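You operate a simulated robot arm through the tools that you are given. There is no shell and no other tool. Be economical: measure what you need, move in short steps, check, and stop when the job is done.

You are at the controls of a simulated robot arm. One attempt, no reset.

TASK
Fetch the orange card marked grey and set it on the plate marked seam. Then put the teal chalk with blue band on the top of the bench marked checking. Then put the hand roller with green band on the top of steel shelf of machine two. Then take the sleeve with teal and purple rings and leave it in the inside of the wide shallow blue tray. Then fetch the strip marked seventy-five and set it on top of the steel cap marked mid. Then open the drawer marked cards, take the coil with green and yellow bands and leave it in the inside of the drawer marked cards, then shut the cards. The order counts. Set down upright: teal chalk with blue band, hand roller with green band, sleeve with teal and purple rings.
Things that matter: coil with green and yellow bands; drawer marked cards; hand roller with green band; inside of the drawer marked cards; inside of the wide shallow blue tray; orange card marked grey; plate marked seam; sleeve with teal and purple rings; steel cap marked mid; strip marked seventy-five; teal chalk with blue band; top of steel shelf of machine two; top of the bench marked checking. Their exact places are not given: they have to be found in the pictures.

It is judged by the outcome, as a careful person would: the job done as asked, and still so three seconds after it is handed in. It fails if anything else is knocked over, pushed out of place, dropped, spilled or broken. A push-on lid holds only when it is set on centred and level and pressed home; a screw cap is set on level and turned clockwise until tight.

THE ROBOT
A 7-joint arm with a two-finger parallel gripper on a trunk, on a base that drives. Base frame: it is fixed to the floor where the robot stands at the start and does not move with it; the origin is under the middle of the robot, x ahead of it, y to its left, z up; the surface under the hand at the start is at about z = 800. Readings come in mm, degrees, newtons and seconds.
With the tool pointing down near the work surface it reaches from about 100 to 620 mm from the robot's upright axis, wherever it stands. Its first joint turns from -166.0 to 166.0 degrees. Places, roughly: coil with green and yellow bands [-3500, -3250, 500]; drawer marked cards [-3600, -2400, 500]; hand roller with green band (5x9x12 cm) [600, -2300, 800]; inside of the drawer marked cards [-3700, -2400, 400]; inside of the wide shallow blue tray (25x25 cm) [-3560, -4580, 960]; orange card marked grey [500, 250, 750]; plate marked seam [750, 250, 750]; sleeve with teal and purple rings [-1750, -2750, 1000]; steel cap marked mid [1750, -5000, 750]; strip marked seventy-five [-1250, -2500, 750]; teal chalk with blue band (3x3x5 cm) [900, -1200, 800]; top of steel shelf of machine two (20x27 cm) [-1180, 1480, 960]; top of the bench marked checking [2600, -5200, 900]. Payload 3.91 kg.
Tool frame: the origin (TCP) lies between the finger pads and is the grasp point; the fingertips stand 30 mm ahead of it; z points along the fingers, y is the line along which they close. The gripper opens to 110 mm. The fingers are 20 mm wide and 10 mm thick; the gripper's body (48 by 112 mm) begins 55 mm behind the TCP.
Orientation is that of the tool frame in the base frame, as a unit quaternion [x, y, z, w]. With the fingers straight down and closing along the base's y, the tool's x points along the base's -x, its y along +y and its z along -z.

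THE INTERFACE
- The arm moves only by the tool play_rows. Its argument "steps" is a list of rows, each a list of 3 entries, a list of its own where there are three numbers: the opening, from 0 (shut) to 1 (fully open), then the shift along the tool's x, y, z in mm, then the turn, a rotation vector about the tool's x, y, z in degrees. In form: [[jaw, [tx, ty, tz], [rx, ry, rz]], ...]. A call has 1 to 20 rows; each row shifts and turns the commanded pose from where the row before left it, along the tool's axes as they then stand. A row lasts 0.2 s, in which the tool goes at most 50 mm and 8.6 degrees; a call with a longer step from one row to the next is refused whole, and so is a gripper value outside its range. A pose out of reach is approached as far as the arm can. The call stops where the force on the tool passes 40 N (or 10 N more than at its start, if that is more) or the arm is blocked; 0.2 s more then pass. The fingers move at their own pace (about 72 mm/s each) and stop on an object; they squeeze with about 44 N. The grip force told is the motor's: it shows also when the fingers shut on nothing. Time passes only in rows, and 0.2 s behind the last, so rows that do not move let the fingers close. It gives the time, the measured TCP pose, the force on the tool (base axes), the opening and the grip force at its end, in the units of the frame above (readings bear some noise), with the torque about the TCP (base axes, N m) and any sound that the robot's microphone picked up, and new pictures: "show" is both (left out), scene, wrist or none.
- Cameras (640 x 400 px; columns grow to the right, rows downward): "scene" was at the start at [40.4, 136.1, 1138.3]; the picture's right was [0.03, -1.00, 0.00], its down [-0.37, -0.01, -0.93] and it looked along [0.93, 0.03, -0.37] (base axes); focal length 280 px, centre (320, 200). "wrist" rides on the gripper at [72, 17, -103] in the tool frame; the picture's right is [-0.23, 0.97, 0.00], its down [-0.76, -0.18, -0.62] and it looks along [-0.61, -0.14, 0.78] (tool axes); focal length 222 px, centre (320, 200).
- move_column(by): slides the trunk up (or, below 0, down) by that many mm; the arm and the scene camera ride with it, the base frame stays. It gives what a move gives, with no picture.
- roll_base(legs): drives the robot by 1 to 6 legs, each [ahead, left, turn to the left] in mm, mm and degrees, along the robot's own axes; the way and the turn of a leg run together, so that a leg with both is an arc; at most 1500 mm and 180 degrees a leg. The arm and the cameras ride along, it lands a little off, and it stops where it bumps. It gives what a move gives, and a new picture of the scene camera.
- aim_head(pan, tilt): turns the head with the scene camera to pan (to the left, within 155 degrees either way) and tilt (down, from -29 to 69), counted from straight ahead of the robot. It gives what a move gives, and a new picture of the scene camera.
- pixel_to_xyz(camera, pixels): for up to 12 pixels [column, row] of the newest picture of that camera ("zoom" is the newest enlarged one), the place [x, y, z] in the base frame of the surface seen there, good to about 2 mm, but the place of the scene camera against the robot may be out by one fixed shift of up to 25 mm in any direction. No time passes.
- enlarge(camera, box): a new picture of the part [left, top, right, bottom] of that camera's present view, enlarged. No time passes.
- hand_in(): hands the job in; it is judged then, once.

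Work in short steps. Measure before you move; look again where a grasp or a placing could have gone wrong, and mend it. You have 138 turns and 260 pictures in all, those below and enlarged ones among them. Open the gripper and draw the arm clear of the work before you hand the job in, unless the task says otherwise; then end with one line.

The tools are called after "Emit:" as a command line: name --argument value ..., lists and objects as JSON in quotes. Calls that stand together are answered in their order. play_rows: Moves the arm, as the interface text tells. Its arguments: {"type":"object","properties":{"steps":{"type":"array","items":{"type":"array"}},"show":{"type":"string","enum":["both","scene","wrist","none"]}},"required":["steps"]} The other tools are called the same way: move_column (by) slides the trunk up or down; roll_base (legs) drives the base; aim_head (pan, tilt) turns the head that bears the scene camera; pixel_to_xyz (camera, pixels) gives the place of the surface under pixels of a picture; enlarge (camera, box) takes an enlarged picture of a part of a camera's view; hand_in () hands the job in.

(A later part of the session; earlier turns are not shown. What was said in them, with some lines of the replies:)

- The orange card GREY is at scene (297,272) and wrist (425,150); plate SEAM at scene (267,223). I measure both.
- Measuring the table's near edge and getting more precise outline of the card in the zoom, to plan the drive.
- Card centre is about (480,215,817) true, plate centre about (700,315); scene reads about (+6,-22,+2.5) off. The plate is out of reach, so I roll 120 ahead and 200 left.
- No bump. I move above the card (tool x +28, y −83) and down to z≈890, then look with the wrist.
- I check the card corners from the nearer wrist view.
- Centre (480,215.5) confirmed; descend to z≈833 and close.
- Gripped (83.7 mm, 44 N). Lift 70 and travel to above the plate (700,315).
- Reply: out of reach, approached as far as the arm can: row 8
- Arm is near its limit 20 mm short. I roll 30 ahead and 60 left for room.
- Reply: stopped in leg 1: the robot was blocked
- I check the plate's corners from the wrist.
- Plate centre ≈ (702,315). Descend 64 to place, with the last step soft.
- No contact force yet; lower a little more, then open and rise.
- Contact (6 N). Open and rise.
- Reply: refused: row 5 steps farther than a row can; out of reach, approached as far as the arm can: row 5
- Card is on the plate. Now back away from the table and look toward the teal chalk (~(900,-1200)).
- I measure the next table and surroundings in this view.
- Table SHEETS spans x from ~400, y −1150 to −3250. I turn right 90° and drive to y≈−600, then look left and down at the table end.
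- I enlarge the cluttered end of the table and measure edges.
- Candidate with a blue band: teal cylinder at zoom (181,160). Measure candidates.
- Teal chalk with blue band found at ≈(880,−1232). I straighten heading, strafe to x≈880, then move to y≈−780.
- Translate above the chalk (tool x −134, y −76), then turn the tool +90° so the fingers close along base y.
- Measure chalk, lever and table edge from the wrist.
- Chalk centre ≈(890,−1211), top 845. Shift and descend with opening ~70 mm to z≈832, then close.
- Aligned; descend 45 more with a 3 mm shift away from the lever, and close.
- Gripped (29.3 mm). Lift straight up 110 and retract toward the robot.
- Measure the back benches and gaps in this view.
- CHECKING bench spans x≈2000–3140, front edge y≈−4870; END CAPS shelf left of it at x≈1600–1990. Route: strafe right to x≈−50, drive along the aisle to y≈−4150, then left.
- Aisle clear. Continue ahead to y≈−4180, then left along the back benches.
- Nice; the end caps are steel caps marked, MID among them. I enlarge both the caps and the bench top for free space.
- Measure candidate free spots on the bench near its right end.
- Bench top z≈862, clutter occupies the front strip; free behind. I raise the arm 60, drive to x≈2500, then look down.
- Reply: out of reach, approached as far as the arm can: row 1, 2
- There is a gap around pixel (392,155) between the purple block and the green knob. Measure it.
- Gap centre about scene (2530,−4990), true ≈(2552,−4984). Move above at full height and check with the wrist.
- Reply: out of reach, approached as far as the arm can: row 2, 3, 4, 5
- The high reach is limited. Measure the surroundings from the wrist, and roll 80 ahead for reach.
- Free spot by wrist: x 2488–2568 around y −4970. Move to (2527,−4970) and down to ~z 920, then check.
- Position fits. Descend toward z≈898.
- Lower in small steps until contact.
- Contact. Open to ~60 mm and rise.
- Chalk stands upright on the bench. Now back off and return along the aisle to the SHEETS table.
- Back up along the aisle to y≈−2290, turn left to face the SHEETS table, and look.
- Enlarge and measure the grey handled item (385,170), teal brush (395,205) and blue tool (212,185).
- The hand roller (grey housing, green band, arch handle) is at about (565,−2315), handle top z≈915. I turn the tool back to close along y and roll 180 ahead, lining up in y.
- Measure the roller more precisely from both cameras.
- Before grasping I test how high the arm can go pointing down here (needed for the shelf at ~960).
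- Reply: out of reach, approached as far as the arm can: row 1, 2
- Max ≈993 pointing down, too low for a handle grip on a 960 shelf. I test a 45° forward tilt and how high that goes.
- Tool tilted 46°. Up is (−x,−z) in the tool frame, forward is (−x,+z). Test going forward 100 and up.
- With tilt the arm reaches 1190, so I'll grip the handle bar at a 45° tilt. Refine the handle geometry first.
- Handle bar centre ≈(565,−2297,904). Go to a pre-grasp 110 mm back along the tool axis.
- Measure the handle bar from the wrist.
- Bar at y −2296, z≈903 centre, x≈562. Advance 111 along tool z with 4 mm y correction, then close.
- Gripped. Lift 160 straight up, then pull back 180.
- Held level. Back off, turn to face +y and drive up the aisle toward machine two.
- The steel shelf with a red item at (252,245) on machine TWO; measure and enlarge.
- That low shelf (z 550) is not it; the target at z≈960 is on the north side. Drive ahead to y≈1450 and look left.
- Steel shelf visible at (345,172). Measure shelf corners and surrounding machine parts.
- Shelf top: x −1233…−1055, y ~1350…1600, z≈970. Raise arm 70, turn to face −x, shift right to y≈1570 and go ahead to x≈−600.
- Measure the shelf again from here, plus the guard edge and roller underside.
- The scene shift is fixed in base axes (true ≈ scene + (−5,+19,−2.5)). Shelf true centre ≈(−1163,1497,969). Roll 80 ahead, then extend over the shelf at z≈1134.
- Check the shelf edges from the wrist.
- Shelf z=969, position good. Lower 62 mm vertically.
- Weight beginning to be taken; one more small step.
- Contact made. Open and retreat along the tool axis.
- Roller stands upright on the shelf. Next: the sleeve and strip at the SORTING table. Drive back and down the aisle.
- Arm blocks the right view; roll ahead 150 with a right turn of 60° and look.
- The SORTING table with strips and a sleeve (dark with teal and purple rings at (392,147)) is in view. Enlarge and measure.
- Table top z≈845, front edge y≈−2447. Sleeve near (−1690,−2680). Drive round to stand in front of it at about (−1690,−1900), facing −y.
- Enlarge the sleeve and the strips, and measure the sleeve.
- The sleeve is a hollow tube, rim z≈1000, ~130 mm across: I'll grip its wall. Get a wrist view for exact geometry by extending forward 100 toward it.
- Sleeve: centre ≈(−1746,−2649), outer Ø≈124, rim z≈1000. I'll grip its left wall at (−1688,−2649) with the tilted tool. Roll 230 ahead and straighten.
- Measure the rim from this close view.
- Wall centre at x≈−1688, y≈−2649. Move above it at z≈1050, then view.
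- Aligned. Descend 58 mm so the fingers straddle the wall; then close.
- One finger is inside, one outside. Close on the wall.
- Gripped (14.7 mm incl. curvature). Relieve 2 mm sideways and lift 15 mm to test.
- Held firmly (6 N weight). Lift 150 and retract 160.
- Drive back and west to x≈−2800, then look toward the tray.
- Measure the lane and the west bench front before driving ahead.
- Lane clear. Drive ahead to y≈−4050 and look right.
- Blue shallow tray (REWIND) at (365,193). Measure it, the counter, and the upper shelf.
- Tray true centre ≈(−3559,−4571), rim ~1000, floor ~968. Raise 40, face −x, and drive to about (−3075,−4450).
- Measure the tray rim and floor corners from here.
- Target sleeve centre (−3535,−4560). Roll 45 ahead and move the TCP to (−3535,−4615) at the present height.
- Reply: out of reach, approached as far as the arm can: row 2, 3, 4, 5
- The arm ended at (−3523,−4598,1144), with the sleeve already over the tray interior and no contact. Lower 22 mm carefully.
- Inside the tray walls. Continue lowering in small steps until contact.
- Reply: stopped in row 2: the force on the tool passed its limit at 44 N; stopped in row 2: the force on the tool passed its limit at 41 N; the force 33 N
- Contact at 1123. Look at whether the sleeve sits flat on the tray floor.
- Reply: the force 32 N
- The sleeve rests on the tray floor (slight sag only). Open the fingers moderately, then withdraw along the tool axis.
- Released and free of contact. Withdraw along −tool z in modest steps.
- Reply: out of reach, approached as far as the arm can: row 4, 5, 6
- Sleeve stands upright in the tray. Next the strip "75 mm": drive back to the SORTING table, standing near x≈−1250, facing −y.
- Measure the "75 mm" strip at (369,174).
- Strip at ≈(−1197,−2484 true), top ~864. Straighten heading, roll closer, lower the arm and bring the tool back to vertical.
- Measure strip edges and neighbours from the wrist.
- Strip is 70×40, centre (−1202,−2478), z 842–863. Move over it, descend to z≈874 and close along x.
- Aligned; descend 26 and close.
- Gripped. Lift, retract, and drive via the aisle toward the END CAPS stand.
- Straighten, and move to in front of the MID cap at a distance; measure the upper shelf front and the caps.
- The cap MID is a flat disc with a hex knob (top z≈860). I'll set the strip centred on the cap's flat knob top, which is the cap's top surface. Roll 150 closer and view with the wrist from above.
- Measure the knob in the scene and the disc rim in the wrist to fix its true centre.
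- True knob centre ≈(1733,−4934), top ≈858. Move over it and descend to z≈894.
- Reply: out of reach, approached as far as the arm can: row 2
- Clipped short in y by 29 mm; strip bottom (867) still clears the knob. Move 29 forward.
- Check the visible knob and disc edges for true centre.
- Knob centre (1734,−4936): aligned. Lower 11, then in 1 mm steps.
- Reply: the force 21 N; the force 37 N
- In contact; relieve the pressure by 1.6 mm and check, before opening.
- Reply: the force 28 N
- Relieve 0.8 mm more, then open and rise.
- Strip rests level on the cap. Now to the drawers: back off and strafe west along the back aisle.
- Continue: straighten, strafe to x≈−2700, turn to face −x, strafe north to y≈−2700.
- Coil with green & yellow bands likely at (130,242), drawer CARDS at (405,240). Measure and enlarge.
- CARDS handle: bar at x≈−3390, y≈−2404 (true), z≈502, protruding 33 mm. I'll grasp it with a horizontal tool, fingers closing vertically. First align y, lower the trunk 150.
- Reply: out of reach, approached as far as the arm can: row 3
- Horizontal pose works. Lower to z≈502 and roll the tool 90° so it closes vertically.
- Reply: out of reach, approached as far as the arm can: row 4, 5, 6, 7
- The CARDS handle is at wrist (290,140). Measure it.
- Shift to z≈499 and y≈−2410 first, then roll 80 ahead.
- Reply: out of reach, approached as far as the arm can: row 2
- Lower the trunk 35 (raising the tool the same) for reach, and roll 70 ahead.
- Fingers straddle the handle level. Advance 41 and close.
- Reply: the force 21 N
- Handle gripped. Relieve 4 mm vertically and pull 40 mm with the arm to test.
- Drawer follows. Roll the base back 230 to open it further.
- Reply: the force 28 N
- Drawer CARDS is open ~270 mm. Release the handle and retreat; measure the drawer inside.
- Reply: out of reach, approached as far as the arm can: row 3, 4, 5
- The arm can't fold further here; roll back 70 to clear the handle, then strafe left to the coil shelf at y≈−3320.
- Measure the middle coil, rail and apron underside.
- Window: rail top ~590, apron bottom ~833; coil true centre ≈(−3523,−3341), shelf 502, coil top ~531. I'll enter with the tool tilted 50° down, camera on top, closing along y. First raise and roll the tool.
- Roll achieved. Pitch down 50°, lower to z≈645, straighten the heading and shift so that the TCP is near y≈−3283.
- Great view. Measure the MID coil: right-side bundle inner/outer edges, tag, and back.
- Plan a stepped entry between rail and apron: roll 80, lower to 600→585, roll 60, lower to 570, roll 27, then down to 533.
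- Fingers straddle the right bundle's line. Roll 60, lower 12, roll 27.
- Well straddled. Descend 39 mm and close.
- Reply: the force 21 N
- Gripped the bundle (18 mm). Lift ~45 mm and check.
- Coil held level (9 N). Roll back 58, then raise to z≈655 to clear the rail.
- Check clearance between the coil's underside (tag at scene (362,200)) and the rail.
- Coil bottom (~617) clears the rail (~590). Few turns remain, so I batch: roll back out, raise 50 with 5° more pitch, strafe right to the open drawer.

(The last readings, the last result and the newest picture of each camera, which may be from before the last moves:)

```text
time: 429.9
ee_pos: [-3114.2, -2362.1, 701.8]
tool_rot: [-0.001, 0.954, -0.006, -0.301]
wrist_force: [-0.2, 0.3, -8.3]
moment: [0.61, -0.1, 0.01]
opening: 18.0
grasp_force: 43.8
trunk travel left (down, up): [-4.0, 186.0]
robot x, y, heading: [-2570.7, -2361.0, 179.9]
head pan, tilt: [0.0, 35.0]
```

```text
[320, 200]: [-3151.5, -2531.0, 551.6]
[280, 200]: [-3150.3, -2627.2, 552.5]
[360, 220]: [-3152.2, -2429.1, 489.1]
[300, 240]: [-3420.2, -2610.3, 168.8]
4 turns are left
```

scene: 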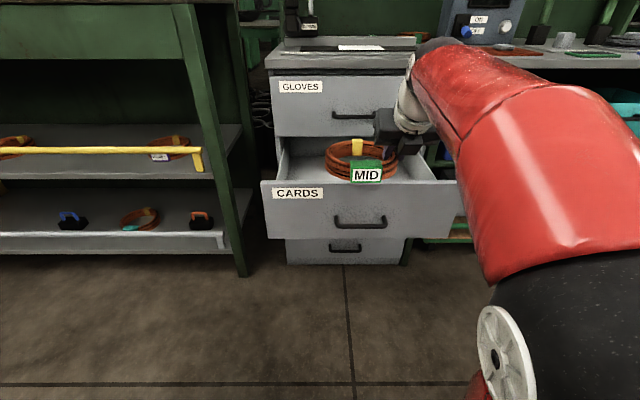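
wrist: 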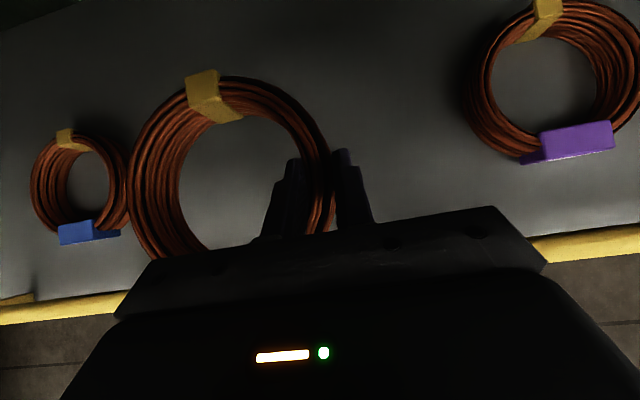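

Over the drawer line. Step in: roll 176, lower to ~535, roll 45 so the coil slides beneath the GLOVES front, then lower to ~488.

Emit:
roll_base --legs '[[176, 0, 0]]'

Emit:
play_rows --steps '[[0, [-24, 0, 34.2], [0, 0, 0]], [0, [-24, 0, 34.2], [0, 0, 0]], [0, [-24, 0, 34.2], [0, 0, 0]], [0, [-24, 0, 34.2], [0, 0, 0]], [0, [0, 0, 0], [0, 0, 0]]]' --show "none"

Emit:
roll_base --legs '[[45, 0, 0]]'

Emit:
play_rows --steps '[[0, [-12.9, 0, 18.4], [0, 0, 0]], [0, [-11, 0, 15.6], [0, 0, 0]], [0, [-2.3, 0, 3.3], [0, 0, 0]], [0, [0, 0, 0], [0, 0, 0]]]' --show "both"

```text
time: 431.4
ee_pos: [-3289.8, -2362.1, 700.5]
tool_rot: [-0.002, 0.954, -0.005, -0.301]
wrist_force: [-0.1, -0.6, -8.8]
moment: [0.56, -0.06, -0.01]
opening: 17.7
grasp_force: 44.2
trunk travel left (down, up): [-4.0, 186.0]
robot x, y, heading: [-2746.1, -2361.0, 179.7]
head pan, tilt: [0.0, 35.0]
```

scene: 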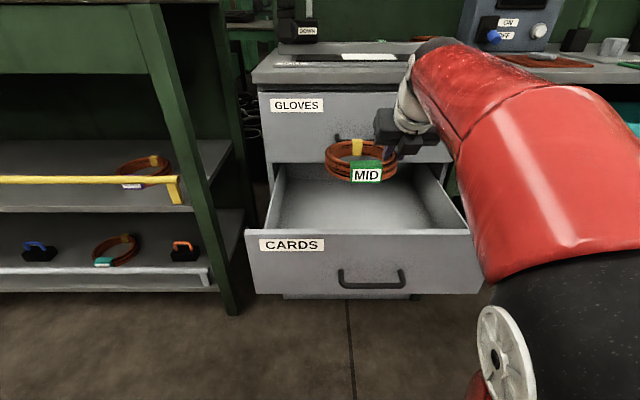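

```text
time: 432.6
ee_pos: [-3289.7, -2362.1, 535.0]
tool_rot: [-0.002, 0.954, -0.006, -0.301]
wrist_force: [0.5, 0.1, -9.0]
moment: [0.58, -0.09, 0.01]
opening: 17.7
grasp_force: 43.8
trunk travel left (down, up): [-4.0, 186.0]
robot x, y, heading: [-2747.0, -2359.4, 179.9]
head pan, tilt: [0.0, 35.0]
```

```text
time: 433.5
ee_pos: [-3333.3, -2363.0, 534.4]
tool_rot: [-0.001, 0.954, -0.006, -0.301]
wrist_force: [-0.1, 1.1, -8.6]
moment: [0.57, -0.11, 0.03]
opening: 18.1
grasp_force: 43.6
trunk travel left (down, up): [-4.0, 186.0]
robot x, y, heading: [-2793.2, -2358.9, 179.7]
head pan, tilt: [0.0, 35.0]
```

scene: 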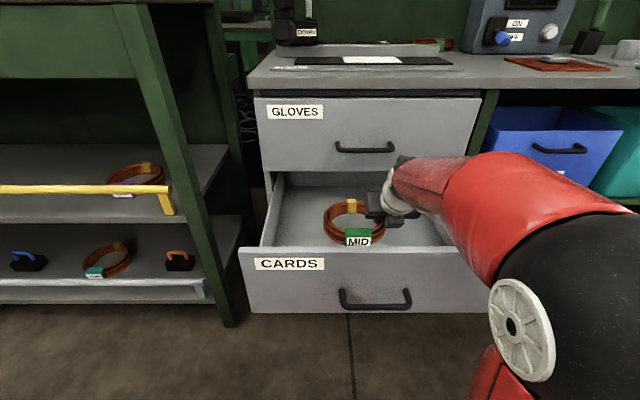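

```text
time: 434.5
ee_pos: [-3335.1, -2363.4, 490.6]
tool_rot: [-0.002, 0.954, -0.006, -0.3]
wrist_force: [1.4, -0.3, -9.0]
moment: [0.56, -0.14, -0.01]
opening: 18.0
grasp_force: 44.0
trunk travel left (down, up): [-4.0, 186.0]
robot x, y, heading: [-2795.2, -2357.4, 179.9]
head pan, tilt: [0.0, 35.0]
3 turns are left
```

scene: 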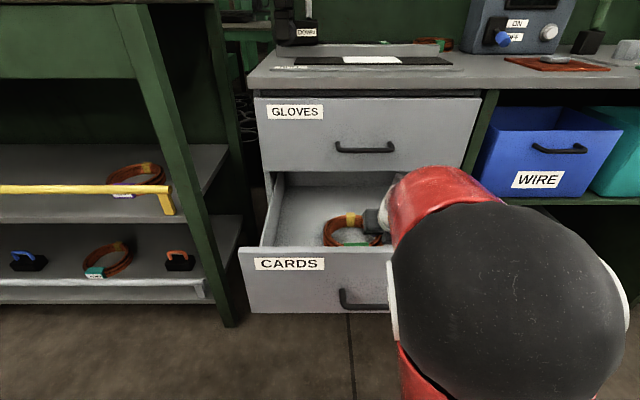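
wrist: 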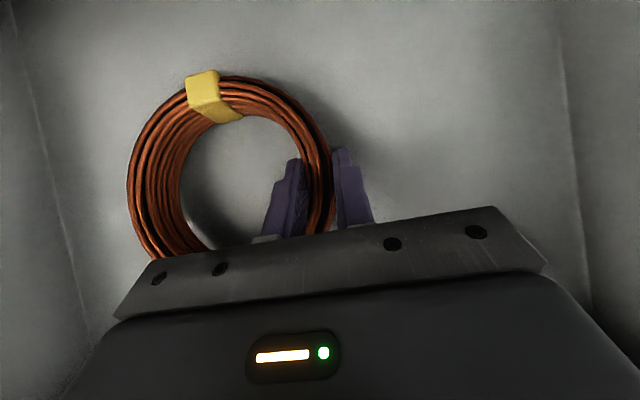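

Coil is just above the drawer floor with no contact yet. Batch: lower 6, release, withdraw upward and out, level the tool, lower to z≈555 and push the drawer front shut with closed fingers.

Emit:
play_rows --steps '[[0, [-2.3, 0, 3.3], [0, 0, 0]], [0, [-1.4, 0, 2], [0, 0, 0]], [0, [0, 0, 0], [0, 0, 0]]]' --show "none"

Emit:
play_rows --steps '[[0.3, [0, 0, 0], [0, 0, 0]], [0.45, [0, 0, 0], [0, 0, 0]], [0.45, [0, 0, 0], [0, 0, 0]], [0.45, [5.7, 0, -8.2], [0, 0, 0]], [0.45, [11.5, 0, -16.4], [0, 0, 0]], [0.45, [13, 0, -18], [0, 0, 0]], [0.45, [0, 0, 0], [0, 0, 0]]]' --show "wrist"

Emit:
roll_base --legs '[[-45, 0, 0]]'

Emit:
play_rows --steps '[[0.45, [24, 0, -34.2], [0, 0, 0]], [0.45, [24, 0, -34.2], [0, 0, 0]], [0.45, [24, 0, -34.2], [0, 0, 0]], [0.45, [23, 0, -33], [0, 0, 0]], [0, [0, 0, 0], [0, 0, 0]]]' --show "none"

Emit:
roll_base --legs '[[-225, 0, 0]]'

Emit:
play_rows --steps '[[0, [0, 0, 0], [0, 7.9, 0]], [0, [0, 0, 0], [0, 7.9, 0]], [0, [0, 0, 0], [0, 7.9, 0]], [0, [0, 0, 0], [0, 7.9, 0]], [0, [0, 0, 0], [0, 7.9, 0]], [0, [0, 0, 0], [0, 7.9, 0]], [0, [0, 0, 0], [0, 7.6, 0]], [0, [-40, 0, 0], [0, 0, 0]], [0, [-40, 0, 0], [0, 0, 0]], [0, [-40, 0, 0], [0, 0, 0]], [0, [-25, 0, 0], [0, 0, 0]], [0, [0, 0, 0], [0, 0, 0]]]' --show "scene"

Emit:
roll_base --legs '[[338, 0, 0]]'

```text
time: 435.3
ee_pos: [-3335.6, -2362.1, 483.9]
tool_rot: [-0.002, 0.953, -0.006, -0.302]
wrist_force: [-0.2, 0.9, -8.8]
moment: [0.57, -0.1, -0.01]
opening: 17.8
grasp_force: 43.8
trunk travel left (down, up): [-4.0, 186.0]
robot x, y, heading: [-2797.1, -2360.2, 179.9]
head pan, tilt: [0.0, 35.0]
```

```text
time: 436.9
ee_pos: [-3334.0, -2364.4, 535.4]
tool_rot: [-0.002, 0.954, -0.006, -0.3]
wrist_force: [0.1, -0.6, -0.6]
moment: [0.02, -0.02, 0.02]
opening: 49.4
grasp_force: 0.0
trunk travel left (down, up): [-4.0, 186.0]
robot x, y, heading: [-2790.3, -2357.8, 180.1]
head pan, tilt: [0.0, 35.0]
```

wrist: 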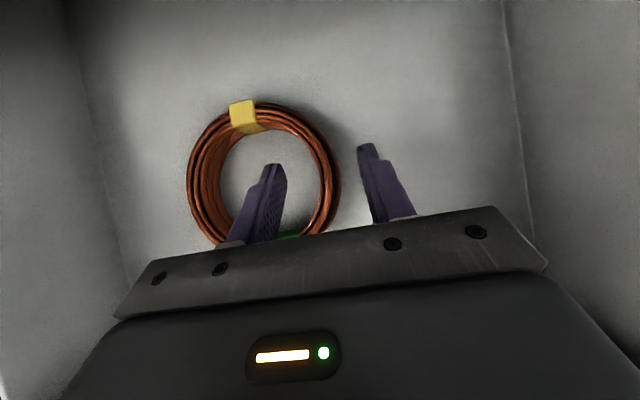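

```text
time: 437.8
ee_pos: [-3286.9, -2363.6, 535.7]
tool_rot: [-0.001, 0.954, -0.006, -0.3]
wrist_force: [-0.2, -0.6, -0.5]
moment: [0.02, -0.01, 0.0]
opening: 49.6
grasp_force: 0.1
trunk travel left (down, up): [-4.0, 186.0]
robot x, y, heading: [-2750.2, -2360.1, 179.8]
head pan, tilt: [0.0, 35.0]
```

scene: 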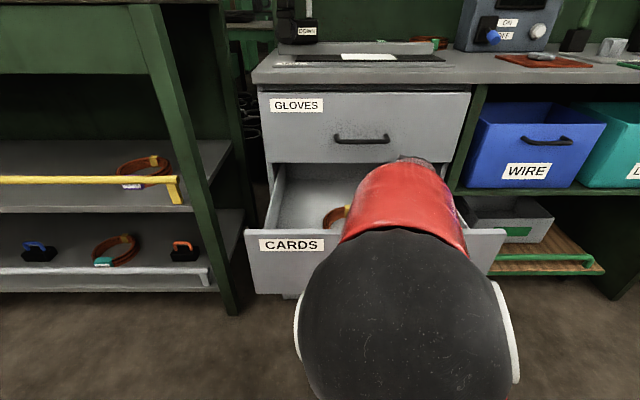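

```text
time: 439.0
ee_pos: [-3287.2, -2361.5, 700.6]
tool_rot: [-0.001, 0.954, -0.006, -0.301]
wrist_force: [0.3, -0.2, -0.7]
moment: [0.03, 0.0, 0.02]
opening: 0.0
grasp_force: 6.2
trunk travel left (down, up): [-4.0, 186.0]
robot x, y, heading: [-2743.9, -2356.1, 179.8]
head pan, tilt: [0.0, 35.0]
```

```text
time: 440.7
ee_pos: [-3062.9, -2356.9, 701.1]
tool_rot: [0.002, 0.954, -0.005, -0.301]
wrist_force: [-0.6, 0.6, -0.6]
moment: [-0.03, -0.03, -0.01]
opening: 0.2
grasp_force: 37.5
trunk travel left (down, up): [-4.0, 186.0]
robot x, y, heading: [-2521.6, -2361.3, 179.2]
head pan, tilt: [0.0, 35.0]
```

scene: 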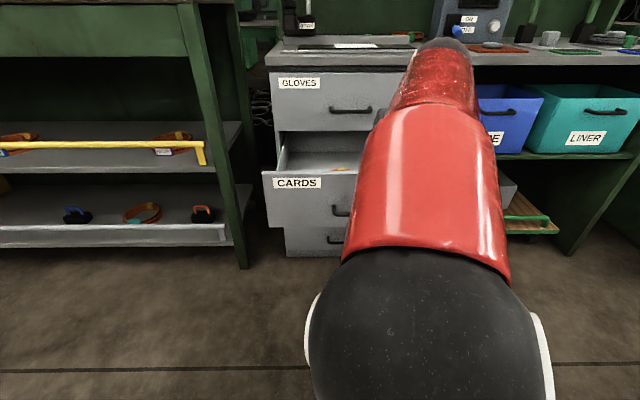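

```text
time: 443.3
ee_pos: [-3050.8, -2369.5, 557.9]
tool_rot: [-0.005, 0.741, -0.018, -0.671]
wrist_force: [-0.3, 0.0, 0.7]
moment: [0.0, -0.03, -0.02]
opening: 0.0
grasp_force: 37.4
out of reach, approached as far as the arm can: row 5, 6
trunk travel left (down, up): [-4.0, 186.0]
robot x, y, heading: [-2524.1, -2363.3, 179.2]
head pan, tilt: [0.0, 35.0]
```

scene: 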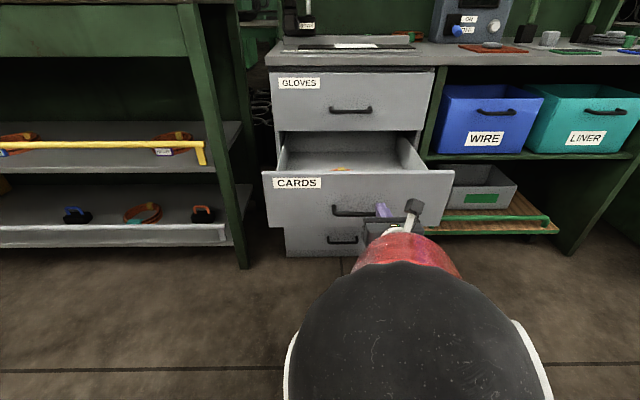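

```text
time: 445.5
ee_pos: [-3386.9, -2370.1, 559.0]
tool_rot: [-0.007, 0.741, -0.02, -0.671]
wrist_force: [-0.4, -0.6, 0.5]
moment: [0.0, 0.0, 0.02]
opening: 0.1
grasp_force: 38.0
trunk travel left (down, up): [-4.0, 186.0]
robot x, y, heading: [-2861.1, -2358.6, 179.8]
head pan, tilt: [0.0, 35.0]
2 turns are left
```

scene: 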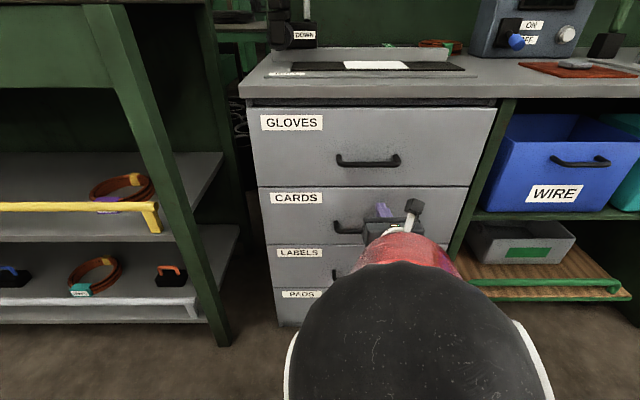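

The drawer is nearly closed (~8 mm left). Push on with the arm in small steps until it stops, then open and back away, and check.

Emit:
play_rows --steps '[[0, [0, 0, 4], [0, 0, 0]], [0, [0, 0, 4], [0, 0, 0]], [0, [0, 0, 4], [0, 0, 0]], [0, [0, 0, 4], [0, 0, 0]], [0, [0, 0, 4], [0, 0, 0]], [0, [0, 0, 0], [0, 0, 0]]]' --show "none"

Emit:
roll_base --legs '[[-200, 0, 0]]'

Emit:
play_rows --steps '[[0.5, [0, 0, 0], [0, 0, 0]], [0.5, [0, 0, 0], [0, 0, 0]]]' --show "scene"

Emit:
pixel_to_xyz --camera "scene" --pixels '[[300, 165], [300, 190], [300, 110], [280, 180], [320, 180], [285, 200], [310, 200], [295, 175], [290, 120], [400, 170], [400, 180], [400, 110]]'

```text
time: 446.3
ee_pos: [-3396.7, -2370.3, 557.8]
tool_rot: [-0.006, 0.741, -0.02, -0.672]
wrist_force: [21.5, -2.3, 9.7]
moment: [0.09, 0.46, -0.06]
opening: 0.0
grasp_force: 37.8
trunk travel left (down, up): [-4.0, 186.0]
robot x, y, heading: [-2860.3, -2355.5, 180.0]
head pan, tilt: [0.0, 35.0]
stopped in row 4: the force on the tool passed its limit at 50 N (the readings are from after the stop); the commanded pose is now the measured one
```

```text
time: 447.9
ee_pos: [-3195.3, -2374.2, 556.3]
tool_rot: [-0.01, 0.742, -0.023, -0.67]
wrist_force: [-0.1, 0.9, -0.3]
moment: [0.0, 0.01, 0.01]
opening: 0.1
grasp_force: 37.3
trunk travel left (down, up): [-4.0, 186.0]
robot x, y, heading: [-2653.7, -2360.7, -179.8]
head pan, tilt: [0.0, 35.0]
```

scene: 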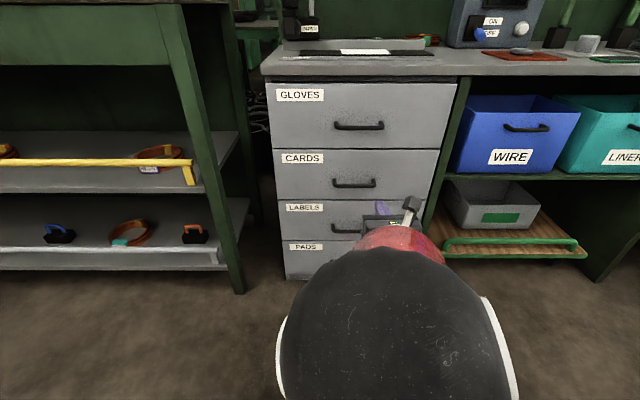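

```text
time: 448.6
ee_pos: [-3195.6, -2374.2, 555.9]
tool_rot: [-0.009, 0.742, -0.022, -0.67]
wrist_force: [-0.1, 0.3, -1.1]
moment: [-0.04, 0.03, -0.03]
opening: 54.9
grasp_force: 0.1
trunk travel left (down, up): [-4.0, 186.0]
robot x, y, heading: [-2660.6, -2359.6, -179.8]
head pan, tilt: [0.0, 35.0]
```

scene: 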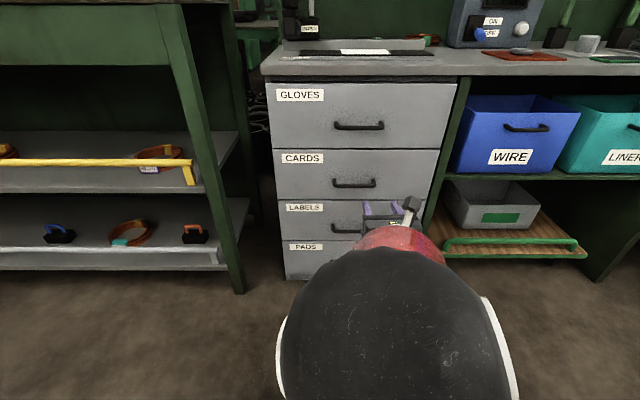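

```text
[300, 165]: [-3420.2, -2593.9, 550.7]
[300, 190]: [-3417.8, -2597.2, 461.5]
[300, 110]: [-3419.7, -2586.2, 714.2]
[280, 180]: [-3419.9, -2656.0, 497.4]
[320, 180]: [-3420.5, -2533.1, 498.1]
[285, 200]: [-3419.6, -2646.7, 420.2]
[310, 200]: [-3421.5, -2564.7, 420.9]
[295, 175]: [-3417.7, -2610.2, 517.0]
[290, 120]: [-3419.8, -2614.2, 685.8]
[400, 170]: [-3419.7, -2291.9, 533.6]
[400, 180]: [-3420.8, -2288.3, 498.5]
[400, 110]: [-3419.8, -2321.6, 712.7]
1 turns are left
```

The CARDS drawer front reads about x −3420, flush with the GLOVES and LABELS fronts. The gripper is open and clear of the work, so I hand the job in.

Emit:
hand_in

```text
The job is handed in.
```

All six steps were carried out in the order asked, and the job is handed in; I don't have the verdict. The "75 mm" strip rests on the flat top of the MID cap's centre knob, not on its disc. The coil was let go a few millimetres above the drawer floor, and the CARDS drawer was then pushed shut flush.
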